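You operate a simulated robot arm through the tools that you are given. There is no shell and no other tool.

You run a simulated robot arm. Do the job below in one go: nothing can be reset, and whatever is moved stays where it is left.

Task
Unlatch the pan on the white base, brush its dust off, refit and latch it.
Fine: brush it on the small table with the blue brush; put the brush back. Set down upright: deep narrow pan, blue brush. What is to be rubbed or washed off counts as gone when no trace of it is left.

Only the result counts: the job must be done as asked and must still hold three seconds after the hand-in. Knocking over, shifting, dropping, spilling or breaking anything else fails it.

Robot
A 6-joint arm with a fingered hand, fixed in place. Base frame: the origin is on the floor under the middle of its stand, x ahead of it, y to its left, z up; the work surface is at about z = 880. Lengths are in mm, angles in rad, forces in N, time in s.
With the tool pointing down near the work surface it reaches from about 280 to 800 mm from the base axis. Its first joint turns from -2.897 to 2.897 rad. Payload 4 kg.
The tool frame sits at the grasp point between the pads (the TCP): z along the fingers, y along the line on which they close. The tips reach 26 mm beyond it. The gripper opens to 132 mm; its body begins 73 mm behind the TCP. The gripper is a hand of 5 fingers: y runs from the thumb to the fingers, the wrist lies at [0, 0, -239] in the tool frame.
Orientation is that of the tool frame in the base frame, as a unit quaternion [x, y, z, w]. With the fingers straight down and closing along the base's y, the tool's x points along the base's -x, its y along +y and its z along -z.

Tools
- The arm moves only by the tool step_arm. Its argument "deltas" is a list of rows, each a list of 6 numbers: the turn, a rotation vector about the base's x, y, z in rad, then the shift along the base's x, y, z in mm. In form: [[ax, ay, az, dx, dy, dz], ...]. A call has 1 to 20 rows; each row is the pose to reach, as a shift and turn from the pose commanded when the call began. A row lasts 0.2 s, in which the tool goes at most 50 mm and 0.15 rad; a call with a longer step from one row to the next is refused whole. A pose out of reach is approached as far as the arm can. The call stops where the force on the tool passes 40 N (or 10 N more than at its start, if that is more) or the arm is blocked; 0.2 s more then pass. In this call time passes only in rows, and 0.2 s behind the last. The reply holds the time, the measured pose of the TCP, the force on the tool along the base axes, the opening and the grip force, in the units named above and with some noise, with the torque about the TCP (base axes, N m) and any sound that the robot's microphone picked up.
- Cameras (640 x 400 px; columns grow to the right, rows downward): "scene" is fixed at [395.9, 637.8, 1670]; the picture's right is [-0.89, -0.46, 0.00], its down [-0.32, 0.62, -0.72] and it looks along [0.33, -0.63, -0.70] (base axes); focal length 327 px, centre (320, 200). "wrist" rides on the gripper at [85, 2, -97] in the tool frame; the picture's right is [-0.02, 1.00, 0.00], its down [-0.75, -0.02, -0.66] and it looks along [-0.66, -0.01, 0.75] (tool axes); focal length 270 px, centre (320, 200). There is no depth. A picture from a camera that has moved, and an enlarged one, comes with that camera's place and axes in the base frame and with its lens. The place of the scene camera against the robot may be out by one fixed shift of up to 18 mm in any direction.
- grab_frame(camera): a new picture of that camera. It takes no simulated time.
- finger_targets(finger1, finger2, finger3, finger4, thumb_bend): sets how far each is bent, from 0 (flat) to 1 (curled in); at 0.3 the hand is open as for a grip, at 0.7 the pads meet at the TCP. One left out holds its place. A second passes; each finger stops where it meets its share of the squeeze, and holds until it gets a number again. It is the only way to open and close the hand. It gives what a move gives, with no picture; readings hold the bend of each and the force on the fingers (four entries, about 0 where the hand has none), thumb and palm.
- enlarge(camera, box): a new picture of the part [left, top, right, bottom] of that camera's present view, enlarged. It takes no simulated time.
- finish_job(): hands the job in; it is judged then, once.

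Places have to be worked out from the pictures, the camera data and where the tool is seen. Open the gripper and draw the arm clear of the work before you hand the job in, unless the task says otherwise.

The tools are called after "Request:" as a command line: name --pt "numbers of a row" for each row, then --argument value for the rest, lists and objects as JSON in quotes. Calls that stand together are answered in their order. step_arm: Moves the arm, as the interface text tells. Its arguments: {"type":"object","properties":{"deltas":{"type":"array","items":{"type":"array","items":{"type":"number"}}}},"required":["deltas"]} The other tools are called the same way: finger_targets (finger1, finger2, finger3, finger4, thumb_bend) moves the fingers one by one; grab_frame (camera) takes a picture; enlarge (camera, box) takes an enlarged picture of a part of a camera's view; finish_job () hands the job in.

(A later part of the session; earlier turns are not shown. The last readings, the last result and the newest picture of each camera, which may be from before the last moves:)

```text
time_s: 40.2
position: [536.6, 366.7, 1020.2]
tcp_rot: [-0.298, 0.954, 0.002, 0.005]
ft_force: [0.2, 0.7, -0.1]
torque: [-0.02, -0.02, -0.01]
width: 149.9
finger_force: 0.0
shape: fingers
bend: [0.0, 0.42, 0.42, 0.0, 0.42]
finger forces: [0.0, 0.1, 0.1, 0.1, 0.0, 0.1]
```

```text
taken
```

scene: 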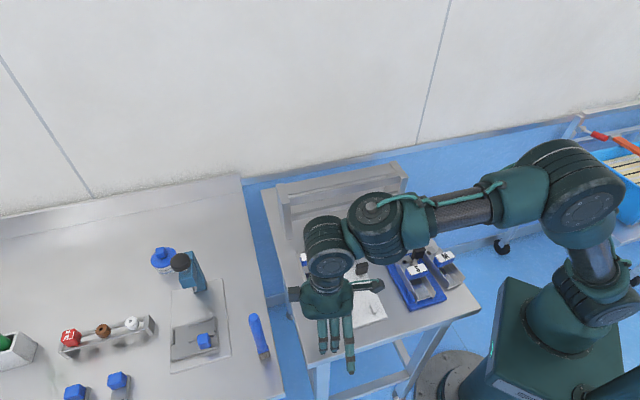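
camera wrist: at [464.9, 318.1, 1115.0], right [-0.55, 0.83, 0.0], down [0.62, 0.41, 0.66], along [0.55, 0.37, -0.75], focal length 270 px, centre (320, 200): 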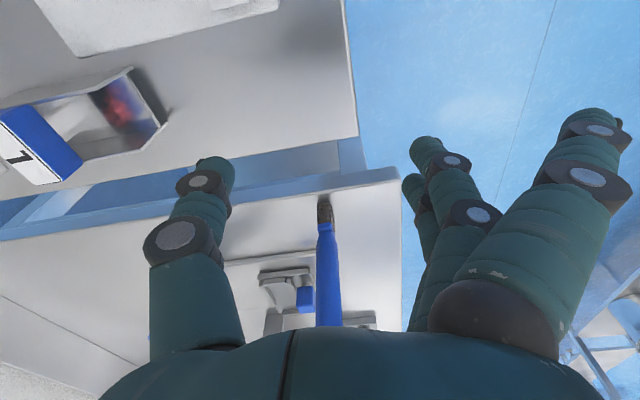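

The brush is seen straight ahead between thumb and fingers, about 129 mm outward. I approach part way at TCP z≈1012 and re-measure.

Request:
step_arm --pt "0 0 0 20 18 -4" --pt "0 0 0 42 34 -8" --pt "0 0 0 55 43 -8"

Request:
grab_frame --camera "wrist"

Request:
enlarge --camera "scene" --box '[220, 220, 380, 380]'

```text
time_s: 41.0
position: [592.1, 410.7, 1013.6]
tcp_rot: [-0.298, 0.955, 0.003, 0.004]
ft_force: [-0.2, 0.0, 0.1]
torque: [-0.01, 0.04, 0.0]
width: 150.2
finger_force: 0.1
shape: fingers
bend: [0.0, 0.42, 0.42, 0.0, 0.42]
finger forces: [0.0, 0.0, 0.0, 0.0, 0.1, 0.0]
```

```text
taken
camera wrist: at [520.5, 361.6, 1107.5], right [-0.55, 0.83, 0.0], down [0.62, 0.41, 0.67], along [0.55, 0.37, -0.75], focal length 270 px, centre (320, 200)
```

wrist: 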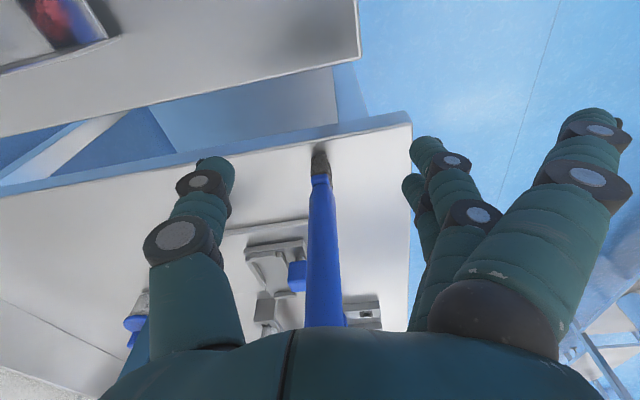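

```text
2.50 times, centred on (300, 300) of scene
camera zoom: at [395.9, 637.8, 1670.0], right [-0.89, -0.46, 0.0], down [-0.32, 0.62, -0.72], along [0.33, -0.63, -0.7], focal length 818 px, centre (370, -50)
```

zoom: 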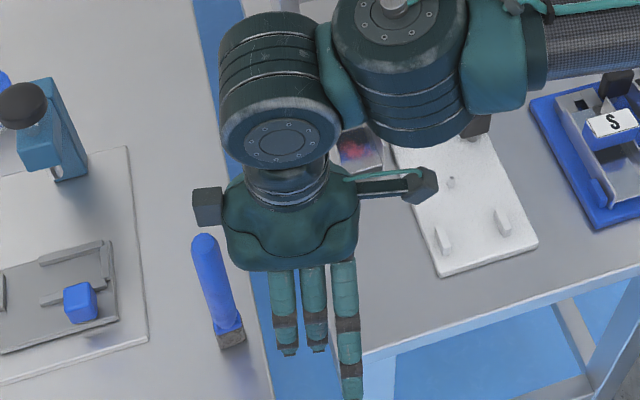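

The brush is centred laterally; about 65 mm remain. The small box on the hand is well above the brush top. I go further in steps.

Request:
step_arm --pt "0 0 0 16 11 1" --pt "0 0 0 32 22 1"

Request:
grab_frame --camera "wrist"

Request:
enlarge --camera "scene" --box '[220, 240, 340, 380]'

```text
time_s: 41.6
position: [625.5, 431.0, 1013.5]
tcp_rot: [-0.298, 0.955, 0.003, 0.005]
ft_force: [0.4, -0.3, -0.1]
torque: [-0.02, 0.03, -0.04]
width: 150.0
finger_force: 0.1
shape: fingers
bend: [0.0, 0.42, 0.42, 0.0, 0.42]
finger forces: [0.1, 0.1, 0.0, 0.1, 0.0, 0.0]
```

```text
taken
camera wrist: at [552.9, 383.5, 1109.2], right [-0.55, 0.83, 0.0], down [0.62, 0.41, 0.67], along [0.55, 0.37, -0.75], focal length 270 px, centre (320, 200)
```

wrist: 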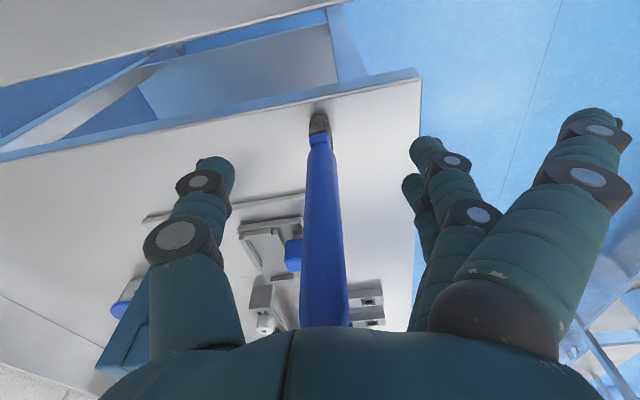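

```text
2.86 times, centred on (280, 310) of scene
camera zoom: at [395.9, 637.8, 1670.0], right [-0.89, -0.46, 0.0], down [-0.32, 0.62, -0.72], along [0.33, -0.63, -0.7], focal length 935 px, centre (434, -114)
```

zoom: 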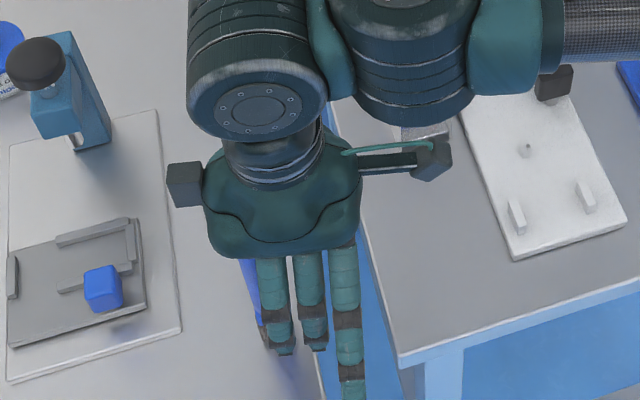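

Still no limit messages; about 27 mm remain to bring the handle to the grip centre.

Request:
step_arm --pt "0 0 0 11 7.7 0" --pt "0 0 0 22 15.3 0"

Request:
grab_frame --camera "wrist"

Request:
enlarge --camera "scene" --box '[220, 240, 340, 380]'

```text
time_s: 42.2
position: [646.4, 447.0, 1014.1]
tcp_rot: [-0.298, 0.955, 0.003, 0.004]
ft_force: [0.3, -1.2, 0.8]
torque: [-0.04, 0.01, -0.01]
width: 150.0
finger_force: 0.1
shape: fingers
bend: [0.0, 0.42, 0.42, 0.0, 0.42]
finger forces: [0.0, 0.0, 0.1, 0.0, 0.0, 0.0]
```

```text
taken
camera wrist: at [573.6, 398.5, 1108.2], right [-0.55, 0.83, 0.0], down [0.62, 0.41, 0.66], along [0.55, 0.37, -0.75], focal length 270 px, centre (320, 200)
```

wrist: 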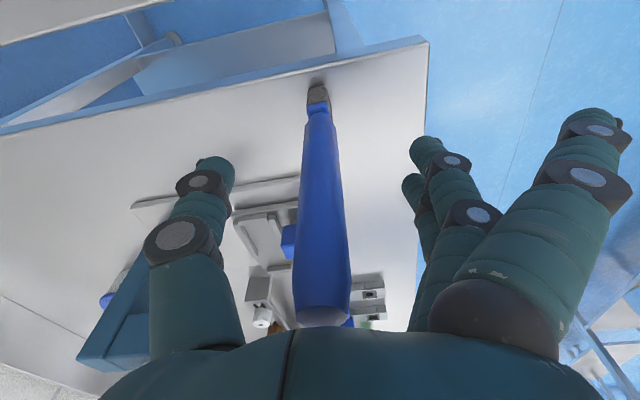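

```text
2.86 times, centred on (280, 310) of scene
camera zoom: at [395.9, 637.8, 1670.0], right [-0.89, -0.46, 0.0], down [-0.32, 0.62, -0.72], along [0.33, -0.63, -0.7], focal length 935 px, centre (434, -114)
```

zoom: 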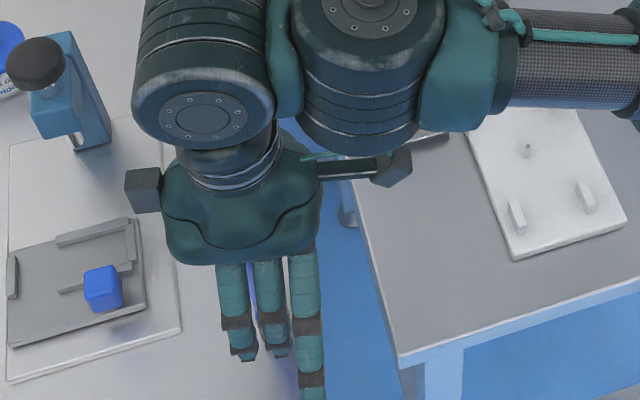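

The brush handle is at the grip centre. I close fingers 2, 3 and thumb on it.

Request:
finger_targets --finger2 0.8 --finger3 0.8 --thumb_bend 0.8

Request:
grab_frame --camera "wrist"

Request:
enlarge --camera "scene" --box '[220, 240, 340, 380]'

```text
time_s: 43.2
position: [645.0, 447.7, 1014.0]
tcp_rot: [-0.298, 0.955, 0.003, 0.004]
ft_force: [-0.4, 0.2, -1.1]
torque: [-0.03, -0.02, -0.02]
width: 106.5
finger_force: 14.1
shape: fingers
bend: [0.0, 0.78, 0.67, 0.0, 0.71]
finger forces: [0.0, 0.1, 12.0, 0.0, 15.5, 0.0]
```

```text
taken
camera wrist: at [573.7, 398.7, 1107.9], right [-0.55, 0.83, 0.0], down [0.62, 0.41, 0.66], along [0.55, 0.37, -0.75], focal length 270 px, centre (320, 200)
```

wrist: 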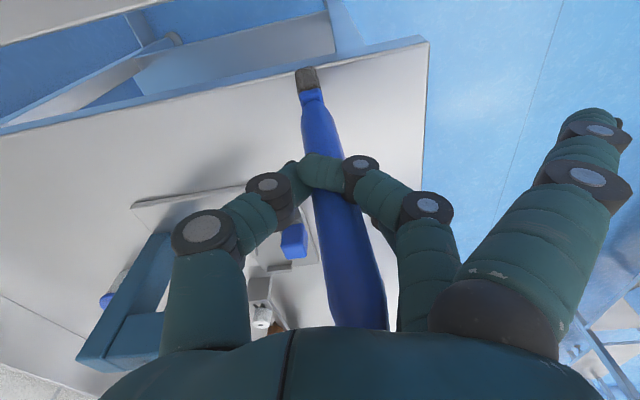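

```text
2.86 times, centred on (280, 310) of scene
camera zoom: at [395.9, 637.8, 1670.0], right [-0.89, -0.46, 0.0], down [-0.32, 0.62, -0.72], along [0.33, -0.63, -0.7], focal length 935 px, centre (434, -114)
```

zoom: 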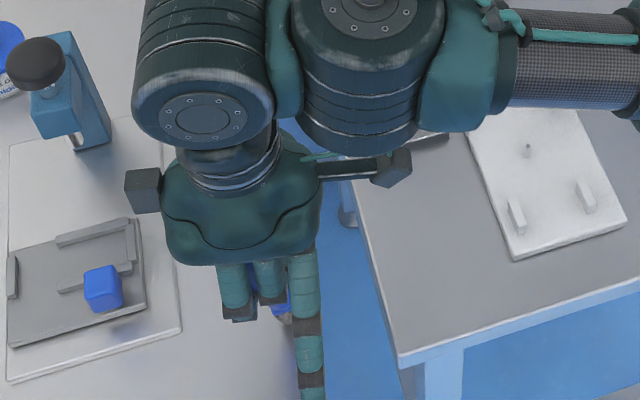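

Finger 2 slipped past on the near side, so the brush is pinched only by finger 3 and thumb and leans by several degrees. It is held firmly (12/15 N), so rather than release it here I lift it slightly and bring it inward to examine and correct the grip in easier reach.

Request:
step_arm --pt "0 0 0 0 0 4" --pt "0 0 0 0 0 9" --pt "0 0 0 0 0 15"

Request:
grab_frame --camera "wrist"

Request:
grab_frame --camera "scene"

```text
time_s: 44.0
position: [646.5, 446.5, 1029.6]
tcp_rot: [-0.297, 0.955, 0.002, 0.005]
ft_force: [0.9, 0.5, -0.8]
torque: [-0.01, 0.01, 0.02]
width: 106.5
finger_force: 13.9
shape: fingers
bend: [0.0, 0.78, 0.67, 0.0, 0.71]
finger forces: [0.1, 0.0, 12.0, 0.0, 15.6, 0.0]
```

```text
taken
camera wrist: at [572.7, 397.6, 1123.6], right [-0.55, 0.83, 0.0], down [0.62, 0.41, 0.66], along [0.55, 0.37, -0.75], focal length 270 px, centre (320, 200)
```

wrist: 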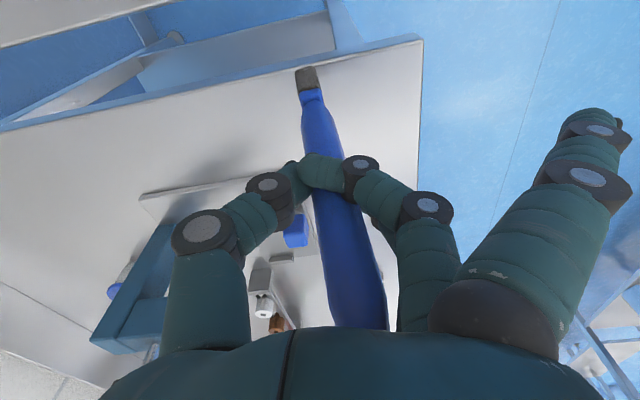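

```text
taken
```

scene: 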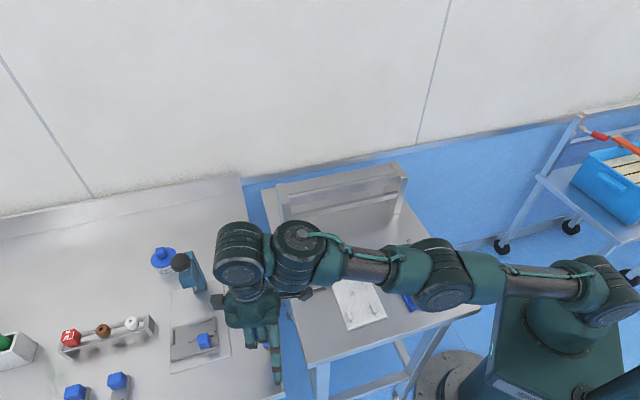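

The brush came up cleanly. I move it inward and up over the free strip of the small table to inspect its tilt.

Request:
step_arm --pt "0 0 0 -25 -17 3" --pt "0 0 0 -50 -35 10" --pt "0 0 0 -60 -70 25" --pt "0 0 0 -65 -105 35" --pt "0 0 0 -65 -125 35"

Request:
grab_frame --camera "wrist"

Request:
enlarge --camera "scene" --box '[250, 190, 400, 340]'

```text
time_s: 45.2
position: [579.7, 320.3, 1063.1]
tcp_rot: [-0.298, 0.954, 0.003, 0.004]
ft_force: [0.3, 0.5, -0.5]
torque: [0.01, 0.0, -0.04]
width: 106.3
finger_force: 13.9
shape: fingers
bend: [0.0, 0.78, 0.67, 0.0, 0.72]
finger forces: [0.1, 0.0, 11.9, 0.0, 15.9, 0.0]
out of reach, approached as far as the arm can: row 1
```

```text
taken
camera wrist: at [508.2, 272.2, 1157.5], right [-0.55, 0.83, 0.0], down [0.62, 0.41, 0.66], along [0.55, 0.37, -0.75], focal length 270 px, centre (320, 200)
```

wrist: 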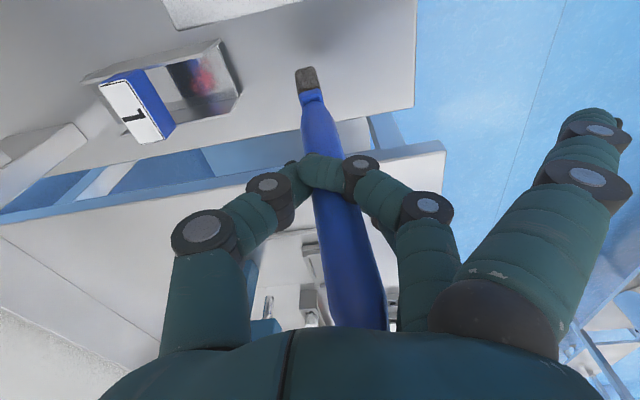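

```text
2.67 times, centred on (325, 265) of scene
camera zoom: at [395.9, 637.8, 1670.0], right [-0.89, -0.46, 0.0], down [-0.32, 0.62, -0.72], along [0.33, -0.63, -0.7], focal length 873 px, centre (307, 27)
```

zoom: 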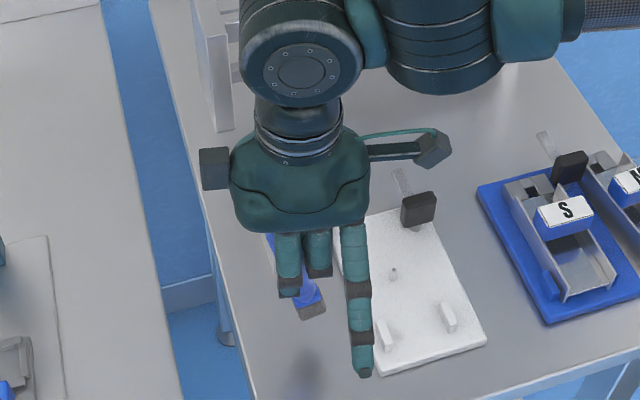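

The brush leans about 8° toward +y in the hand. I tilt the hand by that amount to make the brush vertical, at a comfortable height, and check.

Request:
step_arm --pt "0.07 0 0 0 0 -15" --pt "0.145 0 0 0 0 -30"

Request:
grab_frame --camera "wrist"

Request:
enlarge --camera "scene" --box '[270, 230, 390, 350]'

```text
time_s: 45.8
position: [580.7, 321.9, 1032.8]
tcp_rot: [-0.297, 0.952, 0.072, 0.025]
ft_force: [0.0, 0.1, -0.9]
torque: [0.03, 0.02, -0.01]
width: 106.2
finger_force: 14.3
shape: fingers
bend: [0.0, 0.78, 0.67, 0.0, 0.72]
finger forces: [0.0, 0.0, 11.8, 0.1, 16.0, 0.0]
```

```text
taken
camera wrist: at [508.2, 259.6, 1119.2], right [-0.55, 0.82, 0.12], down [0.62, 0.31, 0.72], along [0.55, 0.47, -0.69], focal length 270 px, centre (320, 200)
```

wrist: 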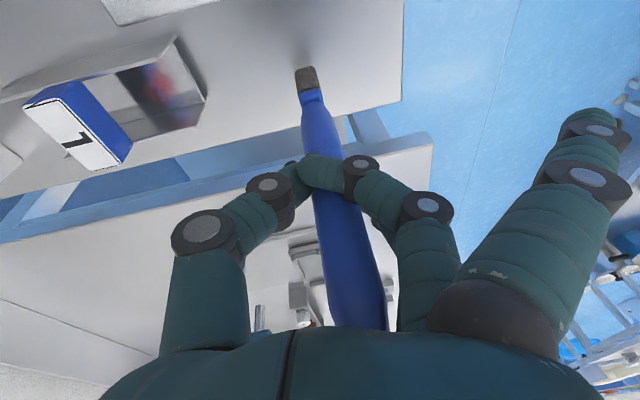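

```text
3.33 times, centred on (330, 290) of scene
camera zoom: at [395.9, 637.8, 1670.0], right [-0.89, -0.46, 0.0], down [-0.32, 0.62, -0.72], along [0.33, -0.63, -0.7], focal length 1091 px, centre (287, -100)
```

zoom: 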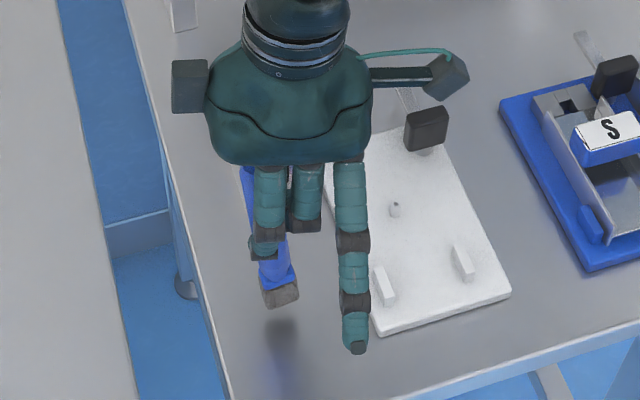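

The scene view shows the brush still leaning ~5° to the left (toward +x). I add a small correcting rotation.

Request:
step_arm --pt "0.035 -0.075 0 0 0 0"

Request:
grab_frame --camera "wrist"

Request:
enlarge --camera "scene" --box '[290, 260, 350, 340]'

```text
time_s: 46.2
position: [581.5, 321.7, 1033.0]
tcp_rot: [-0.298, 0.949, 0.077, 0.066]
ft_force: [0.5, 0.1, 0.3]
torque: [-0.04, -0.01, 0.0]
width: 106.0
finger_force: 14.0
shape: fingers
bend: [0.0, 0.78, 0.67, 0.0, 0.72]
finger forces: [0.0, 0.0, 12.0, 0.0, 16.0, 0.1]
```

```text
taken
camera wrist: at [502.3, 256.8, 1111.9], right [-0.56, 0.82, 0.11], down [0.57, 0.28, 0.77], along [0.6, 0.5, -0.62], focal length 270 px, centre (320, 200)
```

wrist: 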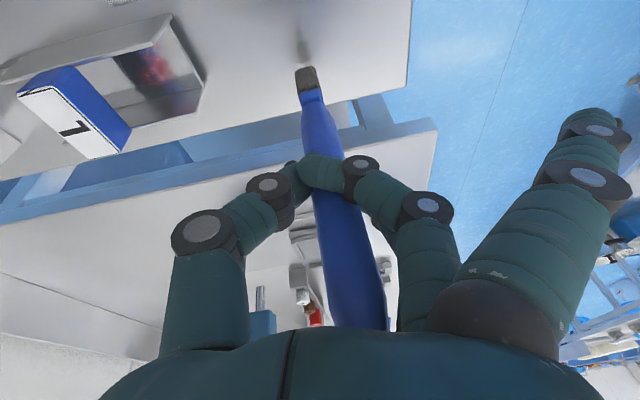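

```text
5.00 times, centred on (320, 300) of scene
camera zoom: at [395.9, 637.8, 1670.0], right [-0.89, -0.46, 0.0], down [-0.32, 0.62, -0.72], along [0.33, -0.63, -0.7], focal length 1636 px, centre (320, -300)
```

zoom: 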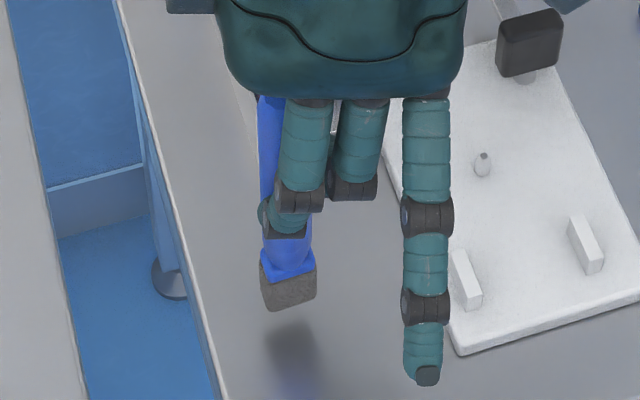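

The brush is now vertical within about 1°. I lower it toward the table surface in small steps.

Request:
step_arm --pt "0 0 0 0 0 -7" --pt "0 0 0 0 0 -12"

Request:
step_arm --pt "0 0 0 0 0 -1.5" --pt "0 0 0 0 0 -3"

Request:
enlarge --camera "scene" --box '[290, 260, 350, 340]'

```text
time_s: 46.8
position: [581.4, 322.3, 1021.6]
tcp_rot: [-0.299, 0.949, 0.077, 0.067]
ft_force: [0.5, 0.2, -0.6]
torque: [0.01, 0.02, -0.02]
width: 106.4
finger_force: 13.7
shape: fingers
bend: [0.0, 0.78, 0.67, 0.0, 0.72]
finger forces: [0.0, 0.0, 12.0, 0.1, 16.1, 0.0]
```

```text
time_s: 47.4
position: [582.1, 322.6, 1019.0]
tcp_rot: [-0.299, 0.949, 0.077, 0.067]
ft_force: [0.4, -0.2, 0.0]
torque: [0.01, 0.0, -0.01]
width: 106.4
finger_force: 13.9
shape: fingers
bend: [0.0, 0.78, 0.67, 0.0, 0.72]
finger forces: [0.1, 0.1, 11.9, 0.1, 16.1, 0.1]
```

```text
5.00 times, centred on (320, 300) of scene
camera zoom: at [395.9, 637.8, 1670.0], right [-0.89, -0.46, 0.0], down [-0.32, 0.62, -0.72], along [0.33, -0.63, -0.7], focal length 1636 px, centre (320, -300)
```

zoom: 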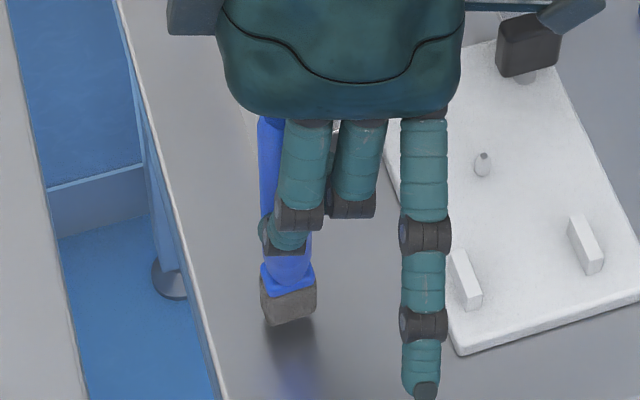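

Not in contact yet; a few more 2 mm steps.

Request:
step_arm --pt "0 0 0 0 0 -1.5" --pt "0 0 0 0 0 -3"

Request:
step_arm --pt "0 0 0 0 0 -1" --pt "0 0 0 0 0 -2"

```text
time_s: 48.0
position: [580.6, 322.3, 1015.9]
tcp_rot: [-0.299, 0.949, 0.077, 0.067]
ft_force: [-0.4, -0.4, -0.3]
torque: [-0.01, -0.02, 0.01]
width: 106.3
finger_force: 14.3
shape: fingers
bend: [0.0, 0.78, 0.67, 0.0, 0.72]
finger forces: [0.0, 0.1, 11.8, 0.0, 16.0, 0.0]
```

```text
time_s: 48.6
position: [581.3, 321.4, 1013.7]
tcp_rot: [-0.299, 0.949, 0.077, 0.066]
ft_force: [-0.1, 0.3, -0.6]
torque: [0.0, 0.02, 0.0]
width: 106.1
finger_force: 13.7
shape: fingers
bend: [0.0, 0.78, 0.67, 0.0, 0.72]
finger forces: [0.0, 0.0, 12.0, 0.0, 16.1, 0.0]
```

Request:
step_arm --pt "0 0 0 0 0 -1" --pt "0 0 0 0 0 -2"

Request:
step_arm --pt "0 0 0 0 0 -1" --pt "0 0 0 0 0 -2"

Request:
enlarge --camera "scene" --box '[290, 260, 350, 340]'

```text
time_s: 49.2
position: [580.8, 320.7, 1013.5]
tcp_rot: [-0.299, 0.949, 0.077, 0.066]
ft_force: [0.5, 0.3, -0.6]
torque: [0.0, 0.0, 0.0]
width: 106.5
finger_force: 13.8
shape: fingers
bend: [0.0, 0.78, 0.67, 0.0, 0.72]
finger forces: [0.1, 0.1, 11.8, 0.0, 16.1, 0.0]
```

```text
time_s: 49.8
position: [580.5, 320.6, 1009.9]
tcp_rot: [-0.299, 0.949, 0.078, 0.067]
ft_force: [-0.1, 0.6, -0.7]
torque: [-0.03, 0.0, -0.01]
width: 106.4
finger_force: 13.4
shape: fingers
bend: [0.0, 0.78, 0.67, 0.0, 0.72]
finger forces: [0.0, 0.0, 11.8, 0.0, 16.1, 0.1]
```

```text
5.00 times, centred on (320, 300) of scene
camera zoom: at [395.9, 637.8, 1670.0], right [-0.89, -0.46, 0.0], down [-0.32, 0.62, -0.72], along [0.33, -0.63, -0.7], focal length 1636 px, centre (320, -300)
```

zoom: 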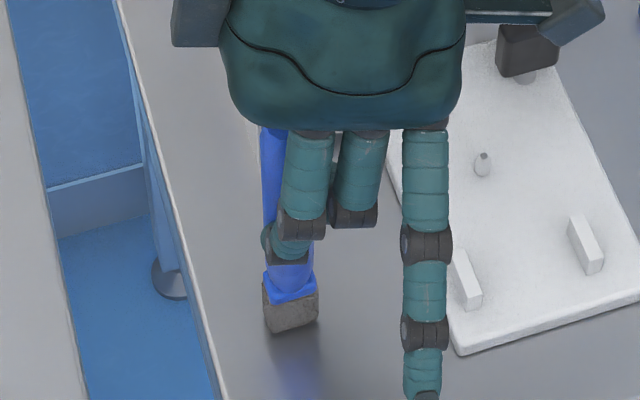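

Request:
step_arm --pt "0 0 0 0 0 -1" --pt "0 0 0 0 0 -2"

Request:
step_arm --pt "0 0 0 0 0 -1" --pt "0 0 0 0 0 -2"

Request:
step_arm --pt "0 0 0 0 0 -1" --pt "0 0 0 0 0 -2"

Request:
enlarge --camera "scene" --box '[290, 260, 350, 340]'

```text
time_s: 50.4
position: [581.5, 321.3, 1007.5]
tcp_rot: [-0.298, 0.949, 0.077, 0.066]
ft_force: [-0.1, -0.7, 2.8]
torque: [-0.02, -0.03, 0.03]
width: 106.0
finger_force: 14.4
shape: fingers
bend: [0.0, 0.78, 0.67, 0.0, 0.72]
finger forces: [0.0, 0.0, 12.2, 0.0, 17.1, 0.0]
```

```text
time_s: 51.0
position: [580.2, 321.6, 1006.4]
tcp_rot: [-0.299, 0.949, 0.078, 0.067]
ft_force: [-0.2, -2.2, 13.0]
torque: [0.09, -0.07, -0.01]
width: 105.9
finger_force: 17.8
shape: fingers
bend: [0.0, 0.78, 0.68, 0.0, 0.72]
finger forces: [0.0, 0.1, 14.0, 0.0, 20.7, 0.0]
```

```text
time_s: 51.6
position: [580.0, 321.5, 1006.2]
tcp_rot: [-0.298, 0.949, 0.078, 0.069]
ft_force: [0.1, -3.4, 25.2]
torque: [0.05, -0.22, -0.01]
width: 105.1
finger_force: 21.3
shape: fingers
bend: [0.0, 0.79, 0.69, 0.0, 0.73]
finger forces: [0.0, 0.1, 17.3, 0.0, 25.6, 0.0]
```

```text
5.00 times, centred on (320, 300) of scene
camera zoom: at [395.9, 637.8, 1670.0], right [-0.89, -0.46, 0.0], down [-0.32, 0.62, -0.72], along [0.33, -0.63, -0.7], focal length 1636 px, centre (320, -300)
```

zoom: 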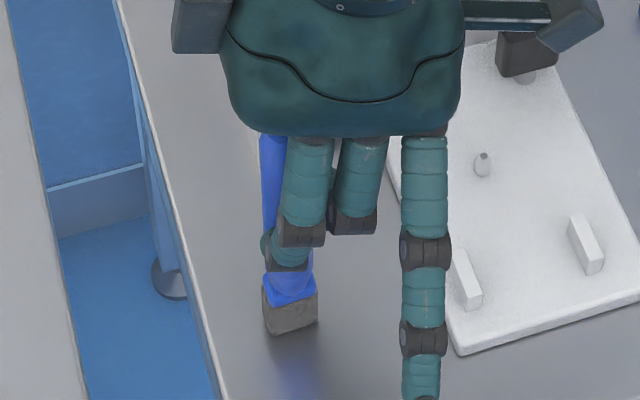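

Contact was reached at the first step and the force has grown to 25 N; I back off about 4 mm to a light touch.

Request:
step_arm --pt "0 0 0 0 0 2" --pt "0 0 0 0 0 3.8"

Request:
enlarge --camera "scene" --box '[290, 240, 360, 340]'

Request:
grab_frame --camera "wrist"

```text
time_s: 52.2
position: [580.4, 321.8, 1006.9]
tcp_rot: [-0.298, 0.949, 0.078, 0.065]
ft_force: [2.0, -1.6, 6.2]
torque: [0.0, -0.22, -0.07]
width: 105.4
finger_force: 17.5
shape: fingers
bend: [0.0, 0.79, 0.69, 0.0, 0.73]
finger forces: [0.0, 0.1, 14.9, 0.0, 20.5, 0.1]
```

```text
4.00 times, centred on (325, 290) of scene
camera zoom: at [395.9, 637.8, 1670.0], right [-0.89, -0.46, 0.0], down [-0.32, 0.62, -0.72], along [0.33, -0.63, -0.7], focal length 1309 px, centre (300, -160)
```

zoom: 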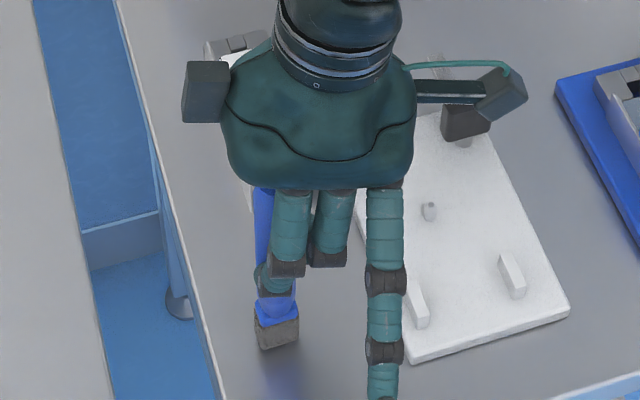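

```text
taken
camera wrist: at [501.2, 256.9, 1086.0], right [-0.56, 0.82, 0.11], down [0.57, 0.29, 0.77], along [0.6, 0.49, -0.63], focal length 270 px, centre (320, 200)
```

wrist: 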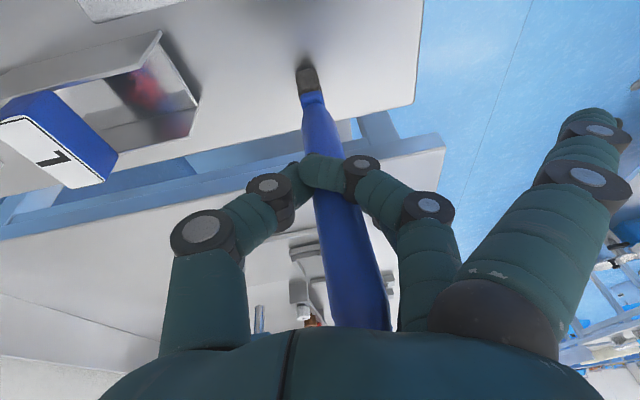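

The brush stands on the table and looks vertical in both views. I raise 0.7 mm to relieve the last force and then loosen thumb and finger 3 a little.

Request:
step_arm --pt "0 0 0 0 0 0.8"

Request:
finger_targets --finger3 0.62 --thumb_bend 0.66

Request:
grab_frame --camera "wrist"

Request:
enlarge --camera "scene" --box '[290, 240, 360, 340]'

```text
time_s: 52.6
position: [580.4, 322.8, 1007.8]
tcp_rot: [-0.299, 0.949, 0.078, 0.066]
ft_force: [0.3, 0.7, -1.3]
torque: [-0.02, 0.01, 0.04]
width: 105.4
finger_force: 14.6
shape: fingers
bend: [0.0, 0.79, 0.68, 0.0, 0.73]
finger forces: [0.1, 0.0, 11.6, 0.1, 16.9, 0.0]
```

```text
time_s: 53.6
position: [580.1, 320.7, 1009.5]
tcp_rot: [-0.299, 0.949, 0.077, 0.066]
ft_force: [0.8, 0.2, -0.2]
torque: [0.01, 0.01, 0.0]
width: 111.5
finger_force: 0.3
shape: fingers
bend: [0.0, 0.8, 0.62, 0.0, 0.66]
finger forces: [0.1, 0.1, 0.2, 0.0, 0.0, 0.0]
```

```text
taken
camera wrist: at [501.6, 257.1, 1088.0], right [-0.56, 0.82, 0.11], down [0.57, 0.28, 0.77], along [0.6, 0.5, -0.63], focal length 270 px, centre (320, 200)
```

wrist: 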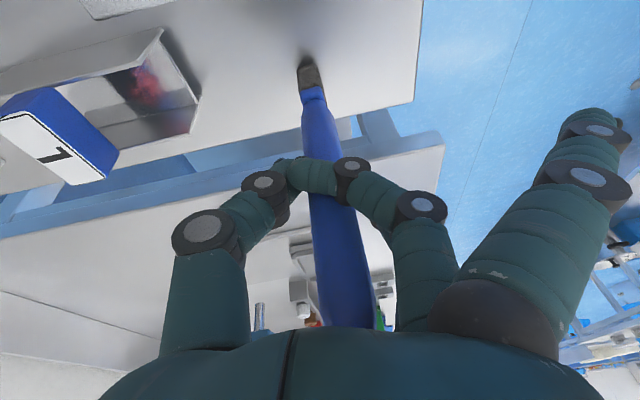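

```text
4.00 times, centred on (325, 290) of scene
camera zoom: at [395.9, 637.8, 1670.0], right [-0.89, -0.46, 0.0], down [-0.32, 0.62, -0.72], along [0.33, -0.63, -0.7], focal length 1309 px, centre (300, -160)
```

zoom: 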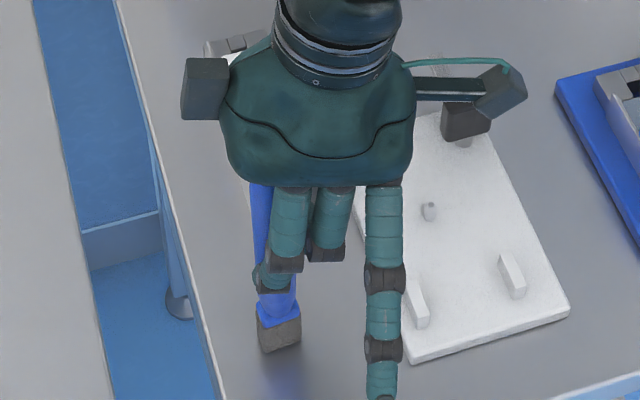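

The brush now stands freely and vertical. I open thumb and finger 3 further, then withdraw inward before retracting finger 2.

Request:
finger_targets --finger3 0.42 --thumb_bend 0.42

Request:
step_arm --pt "0 0 0 -4 -3 0" --pt "0 0 0 -9 -6 0"

Request:
grab_frame --camera "wrist"

Request:
enlarge --camera "scene" --box '[290, 240, 360, 340]'

```text
time_s: 54.6
position: [581.3, 322.2, 1010.6]
tcp_rot: [-0.299, 0.949, 0.077, 0.066]
ft_force: [-0.5, 0.5, 0.4]
torque: [-0.01, 0.0, 0.0]
width: 149.4
finger_force: 0.2
shape: fingers
bend: [0.0, 0.8, 0.42, 0.0, 0.42]
finger forces: [0.0, 0.1, 0.0, 0.0, 0.1, 0.0]
```

```text
time_s: 55.2
position: [570.3, 315.4, 1009.5]
tcp_rot: [-0.299, 0.949, 0.077, 0.066]
ft_force: [0.2, -0.2, -0.1]
torque: [-0.03, 0.01, 0.04]
width: 149.7
finger_force: 0.1
shape: fingers
bend: [0.0, 0.8, 0.42, 0.0, 0.42]
finger forces: [0.0, 0.1, 0.0, 0.0, 0.0, 0.0]
```

```text
taken
camera wrist: at [493.1, 250.4, 1088.3], right [-0.56, 0.82, 0.11], down [0.57, 0.28, 0.77], along [0.6, 0.5, -0.63], focal length 270 px, centre (320, 200)
```

wrist: 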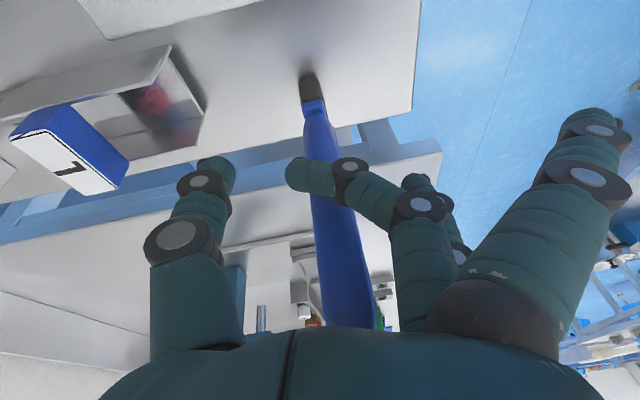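

```text
4.00 times, centred on (325, 290) of scene
camera zoom: at [395.9, 637.8, 1670.0], right [-0.89, -0.46, 0.0], down [-0.32, 0.62, -0.72], along [0.33, -0.63, -0.7], focal length 1309 px, centre (300, -160)
```

zoom: 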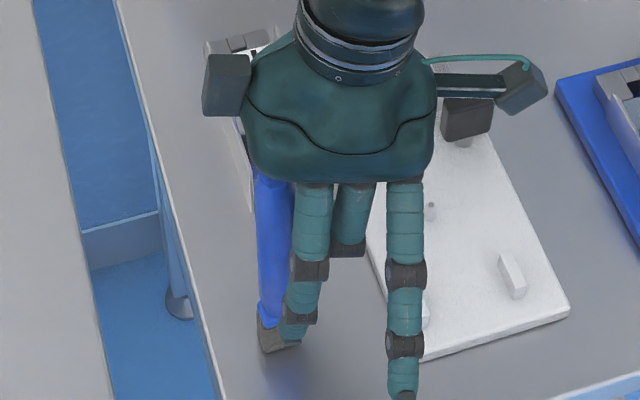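

The brush stands upright on its own. I open finger 2, back away, and straighten the hand to vertical for a proper re-grip.

Request:
finger_targets --finger2 0.42

Request:
step_arm --pt "0 0 0 -22 -16 0" --pt "0 0 0 -45 -32 0" --pt "-0.093 0.04 0 -55 -38 0" --pt "-0.187 0.08 0 -55 -38 0"

Request:
grab_frame --camera "wrist"

Request:
enlarge --camera "scene" --box '[270, 220, 370, 340]'

```text
time_s: 56.2
position: [571.8, 315.0, 1009.7]
tcp_rot: [-0.299, 0.949, 0.077, 0.067]
ft_force: [0.6, -0.3, -0.7]
torque: [-0.01, 0.0, 0.0]
width: 149.6
finger_force: 0.1
shape: fingers
bend: [0.0, 0.42, 0.42, 0.0, 0.42]
finger forces: [0.1, 0.1, 0.0, 0.1, 0.0, 0.1]
```

```text
time_s: 57.2
position: [516.9, 277.5, 1008.9]
tcp_rot: [-0.301, 0.954, 0.0, 0.001]
ft_force: [-0.2, 0.8, 0.3]
torque: [-0.03, 0.03, 0.0]
width: 149.7
finger_force: 0.0
shape: fingers
bend: [0.0, 0.42, 0.42, 0.0, 0.42]
finger forces: [0.1, 0.0, 0.1, 0.1, 0.1, 0.0]
```

```text
taken
camera wrist: at [445.0, 229.8, 1103.9], right [-0.56, 0.83, 0.0], down [0.63, 0.42, 0.66], along [0.55, 0.37, -0.75], focal length 270 px, centre (320, 200)
```

wrist: 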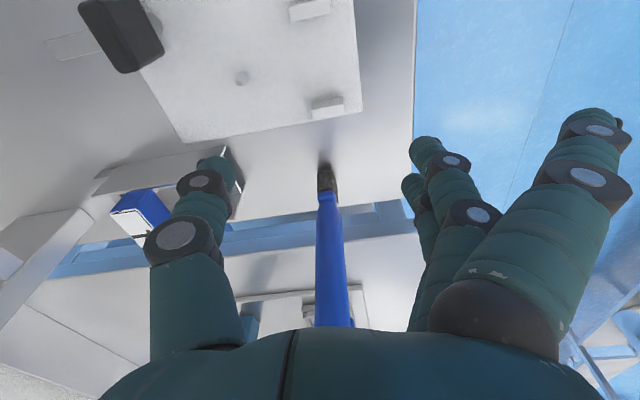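

```text
3.33 times, centred on (320, 280) of scene
camera zoom: at [395.9, 637.8, 1670.0], right [-0.89, -0.46, 0.0], down [-0.32, 0.62, -0.72], along [0.33, -0.63, -0.7], focal length 1091 px, centre (320, -67)
```

zoom: 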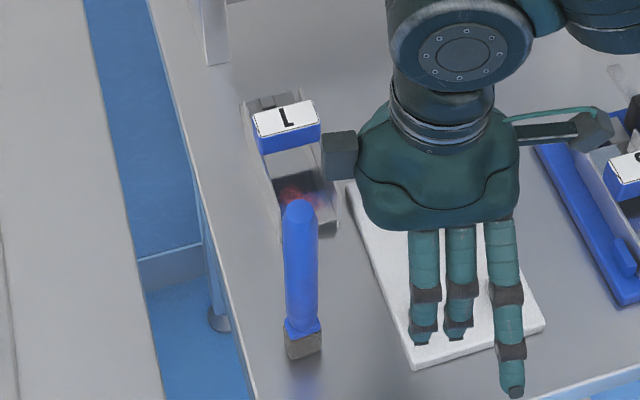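

The brush stands upright at about (585, 330). From the first attempt I learned its axis lies ~20 mm behind the nearest head corner, so I now aim the grip centre properly and approach again with a vertical hand.

Request:
step_arm --pt "0 0 0 17 13 5" --pt "0 0 0 34 26 6" --pt "0 0 0 52 40 6"

Request:
grab_frame --camera "wrist"

Request:
enlarge --camera "scene" --box '[270, 230, 370, 340]'

```text
time_s: 58.0
position: [568.3, 317.3, 1014.8]
tcp_rot: [-0.3, 0.954, 0.0, 0.0]
ft_force: [-0.6, 0.4, 0.1]
torque: [0.0, -0.01, 0.02]
width: 149.5
finger_force: 0.0
shape: fingers
bend: [0.0, 0.42, 0.42, 0.0, 0.42]
finger forces: [0.0, 0.0, 0.0, 0.1, 0.1, 0.0]
```

```text
taken
camera wrist: at [497.3, 270.0, 1110.1], right [-0.56, 0.83, 0.0], down [0.63, 0.42, 0.66], along [0.55, 0.37, -0.75], focal length 270 px, centre (320, 200)
```

wrist: 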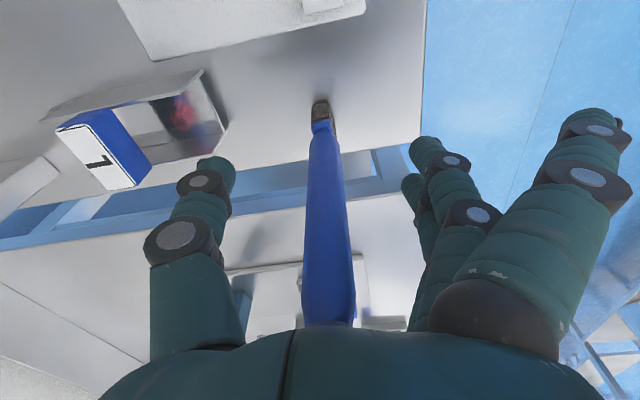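

```text
3.64 times, centred on (320, 285) of scene
camera zoom: at [395.9, 637.8, 1670.0], right [-0.89, -0.46, 0.0], down [-0.32, 0.62, -0.72], along [0.33, -0.63, -0.7], focal length 1190 px, centre (320, -109)
```

zoom: 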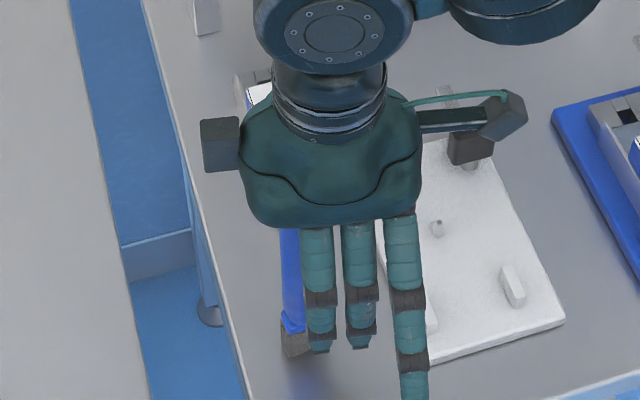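

Remaining: about 23 mm outward and 2 mm sideways. I complete the approach and check before closing.

Request:
step_arm --pt "0 0 0 9 7.5 0" --pt "0 0 0 18.3 15.2 0"

Request:
grab_frame --camera "wrist"

Request:
enlarge --camera "scene" --box '[270, 230, 370, 340]'

```text
time_s: 58.6
position: [587.0, 333.1, 1014.3]
tcp_rot: [-0.3, 0.954, -0.001, 0.0]
ft_force: [0.3, 0.5, 0.2]
torque: [-0.03, -0.01, 0.01]
width: 149.8
finger_force: 0.0
shape: fingers
bend: [0.0, 0.42, 0.42, 0.0, 0.42]
finger forces: [0.1, 0.0, 0.1, 0.0, 0.1, 0.0]
```

```text
taken
camera wrist: at [514.9, 284.9, 1109.8], right [-0.56, 0.83, 0.0], down [0.63, 0.42, 0.66], along [0.55, 0.37, -0.75], focal length 270 px, centre (320, 200)
```

wrist: 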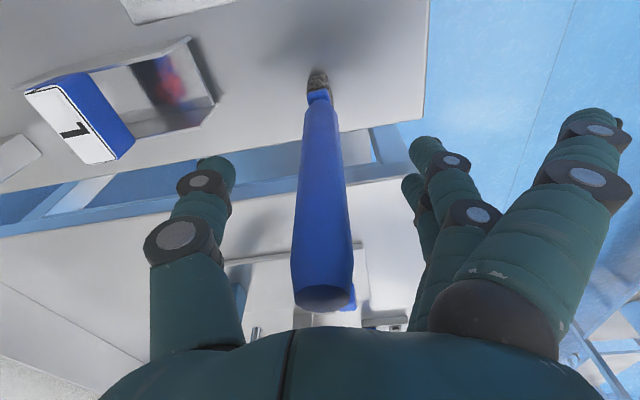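

```text
3.64 times, centred on (320, 285) of scene
camera zoom: at [395.9, 637.8, 1670.0], right [-0.89, -0.46, 0.0], down [-0.32, 0.62, -0.72], along [0.33, -0.63, -0.7], focal length 1190 px, centre (320, -109)
```

zoom: 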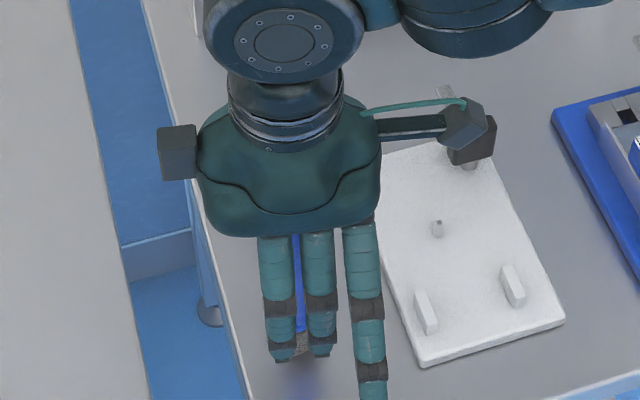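

The brush handle now shows centred between fingers 2 and 3. I close the grip.

Request:
finger_targets --finger2 0.72 --finger3 0.72 --thumb_bend 0.75

Request:
grab_frame --camera "wrist"

Request:
enlarge --camera "scene" --box '[270, 230, 370, 340]'

```text
time_s: 59.6
position: [586.9, 332.4, 1014.9]
tcp_rot: [-0.301, 0.954, 0.001, -0.001]
ft_force: [0.0, 0.1, 0.1]
torque: [0.02, 0.02, 0.0]
width: 109.6
finger_force: 10.9
shape: fingers
bend: [0.0, 0.66, 0.71, 0.0, 0.69]
finger forces: [0.0, 8.2, 2.9, 0.1, 10.2, 0.0]
```

```text
taken
camera wrist: at [514.9, 284.9, 1109.7], right [-0.56, 0.83, 0.0], down [0.63, 0.42, 0.66], along [0.55, 0.37, -0.75], focal length 270 px, centre (320, 200)
```

wrist: 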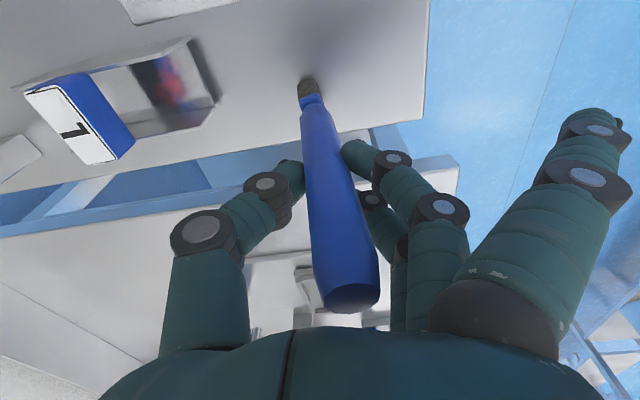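

```text
3.64 times, centred on (320, 285) of scene
camera zoom: at [395.9, 637.8, 1670.0], right [-0.89, -0.46, 0.0], down [-0.32, 0.62, -0.72], along [0.33, -0.63, -0.7], focal length 1190 px, centre (320, -109)
```

zoom: 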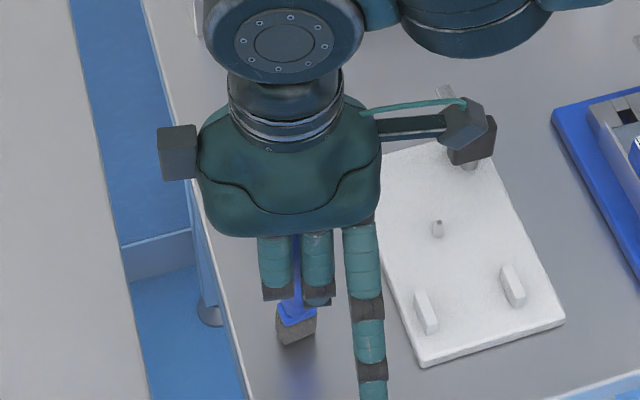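

All three digits hold the brush (8/3/10 N); it leans about 5° in the hand, which I can compensate. I tighten finger 3 slightly for a firmer three-point hold.

Request:
finger_targets --finger3 0.78 --finger2 0.74 --thumb_bend 0.78

Request:
grab_frame --camera "wrist"

Request:
enlarge --camera "wrist" --box '[240, 50, 420, 330]'

```text
time_s: 60.6
position: [586.8, 333.6, 1014.1]
tcp_rot: [-0.301, 0.954, 0.001, 0.0]
ft_force: [0.4, -0.2, -1.3]
torque: [0.01, 0.04, -0.04]
width: 106.7
finger_force: 11.7
shape: fingers
bend: [0.0, 0.65, 0.77, 0.0, 0.71]
finger forces: [0.0, 11.0, 0.1, 0.0, 13.1, 0.0]
```

```text
taken
camera wrist: at [514.9, 284.9, 1109.7], right [-0.56, 0.83, 0.0], down [0.63, 0.42, 0.66], along [0.55, 0.37, -0.75], focal length 270 px, centre (320, 200)
```

wrist: 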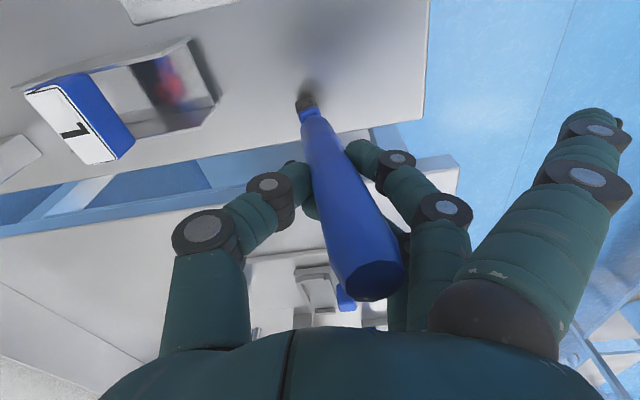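

```text
1.43 times, centred on (330, 190) of wrist
camera zoom: at [514.9, 284.9, 1109.7], right [-0.56, 0.83, 0.0], down [0.63, 0.42, 0.66], along [0.55, 0.37, -0.75], focal length 386 px, centre (306, 214)
```

zoom: 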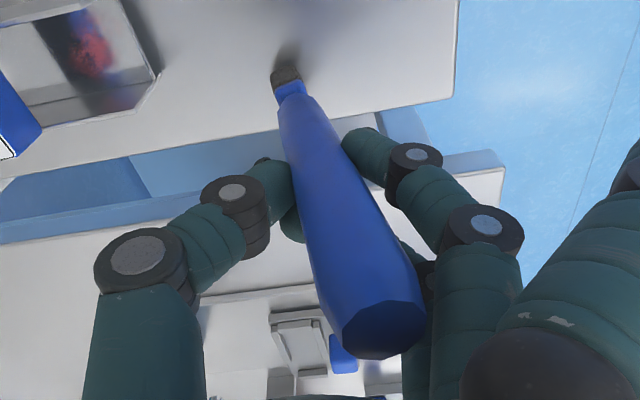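

Tightening pushed the brush out of the groove; it is now pinched by finger 2 and thumb with ~13° lean. As before, I lift it slightly, rotate the hand so the brush is vertical, and will set it down to re-grip more gently.

Request:
step_arm --pt "0 0 0 0 0 10" --pt "0 0 0 0 0 20" --pt "0.03 0.11 0 0 0 22" --pt "0.063 0.224 0 0 0 22"

Request:
grab_frame --camera "wrist"

Request:
enlarge --camera "scene" --box '[270, 230, 370, 340]'

```text
time_s: 61.6
position: [583.2, 316.2, 1031.7]
tcp_rot: [-0.298, 0.952, 0.04, -0.058]
ft_force: [-0.7, 0.3, -0.1]
torque: [0.01, -0.05, 0.04]
width: 106.5
finger_force: 11.6
shape: fingers
bend: [0.0, 0.65, 0.77, 0.0, 0.71]
finger forces: [0.0, 10.8, 0.0, 0.1, 13.0, 0.0]
out of reach, approached as far as the arm can: row 4
```

```text
taken
camera wrist: at [525.3, 264.3, 1133.4], right [-0.55, 0.83, 0.11], down [0.71, 0.39, 0.58], along [0.44, 0.4, -0.8], focal length 270 px, centre (320, 200)
```

wrist: 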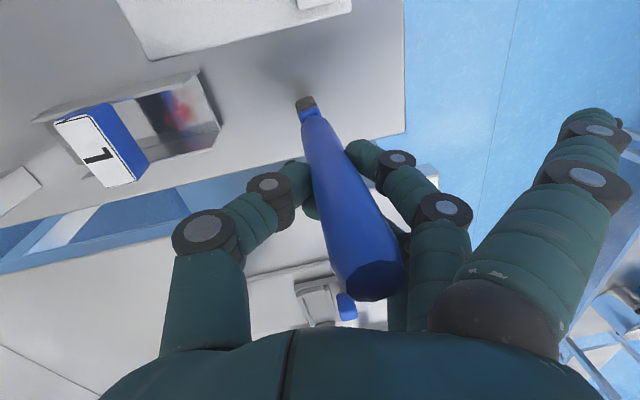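

```text
3.64 times, centred on (320, 285) of scene
camera zoom: at [395.9, 637.8, 1670.0], right [-0.89, -0.46, 0.0], down [-0.32, 0.62, -0.72], along [0.33, -0.63, -0.7], focal length 1190 px, centre (320, -109)
```

zoom: 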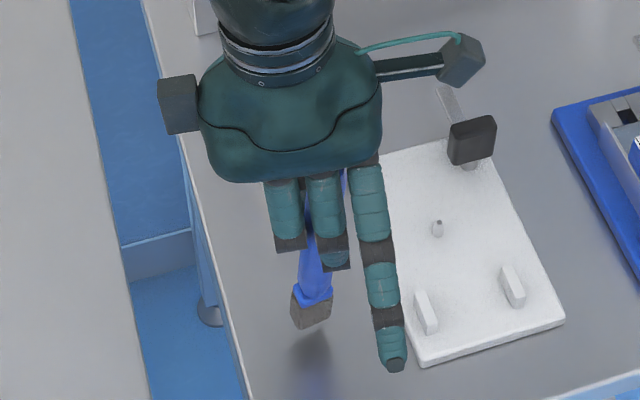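

Tilting inward hit a limit, and the brush still leans ~11° inward (−x). Since a two-point pinch acts like a hinge, I'll lower the brush until it touches, then move the hand outward over its foot so it swings upright.

Request:
step_arm --pt "0 0 0 0 0 -6" --pt "0 0 0 0 0 -12"

Request:
step_arm --pt "0 0 0 0 0 -1" --pt "0 0 0 0 0 -2.5"

Request:
enlarge --camera "scene" --box '[280, 250, 360, 340]'

```text
time_s: 62.2
position: [584.2, 316.8, 1019.9]
tcp_rot: [-0.3, 0.951, 0.041, -0.059]
ft_force: [-0.1, 0.3, -1.0]
torque: [0.01, -0.01, -0.01]
width: 106.3
finger_force: 11.8
shape: fingers
bend: [0.0, 0.65, 0.77, 0.0, 0.71]
finger forces: [0.1, 10.8, 0.0, 0.0, 12.9, 0.0]
```

```text
time_s: 62.8
position: [582.8, 316.8, 1016.9]
tcp_rot: [-0.299, 0.952, 0.041, -0.059]
ft_force: [0.2, -0.2, -0.8]
torque: [-0.01, 0.0, -0.01]
width: 106.5
finger_force: 11.8
shape: fingers
bend: [0.0, 0.65, 0.77, 0.0, 0.71]
finger forces: [0.0, 10.7, 0.0, 0.0, 12.8, 0.0]
```

```text
4.44 times, centred on (320, 295) of scene
camera zoom: at [395.9, 637.8, 1670.0], right [-0.89, -0.46, 0.0], down [-0.32, 0.62, -0.72], along [0.33, -0.63, -0.7], focal length 1454 px, centre (320, -222)
```

zoom: 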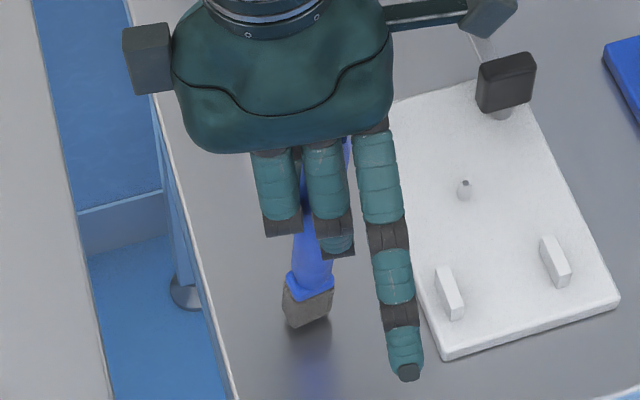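

Request:
step_arm --pt "0 0 0 0 0 -1.5"

Request:
step_arm --pt "0 0 0 0 0 -1.5"

```text
time_s: 63.2
position: [583.0, 317.2, 1015.0]
tcp_rot: [-0.3, 0.951, 0.041, -0.058]
ft_force: [0.5, 0.8, -0.3]
torque: [0.0, 0.01, 0.01]
width: 106.4
finger_force: 11.7
shape: fingers
bend: [0.0, 0.65, 0.77, 0.0, 0.71]
finger forces: [0.1, 10.7, 0.0, 0.1, 12.9, 0.0]
```

```text
time_s: 63.6
position: [584.1, 316.5, 1013.7]
tcp_rot: [-0.299, 0.952, 0.041, -0.059]
ft_force: [0.3, 0.0, -0.7]
torque: [0.01, -0.01, -0.03]
width: 106.4
finger_force: 12.3
shape: fingers
bend: [0.0, 0.65, 0.77, 0.0, 0.71]
finger forces: [0.0, 10.8, 0.0, 0.0, 12.8, 0.1]
```

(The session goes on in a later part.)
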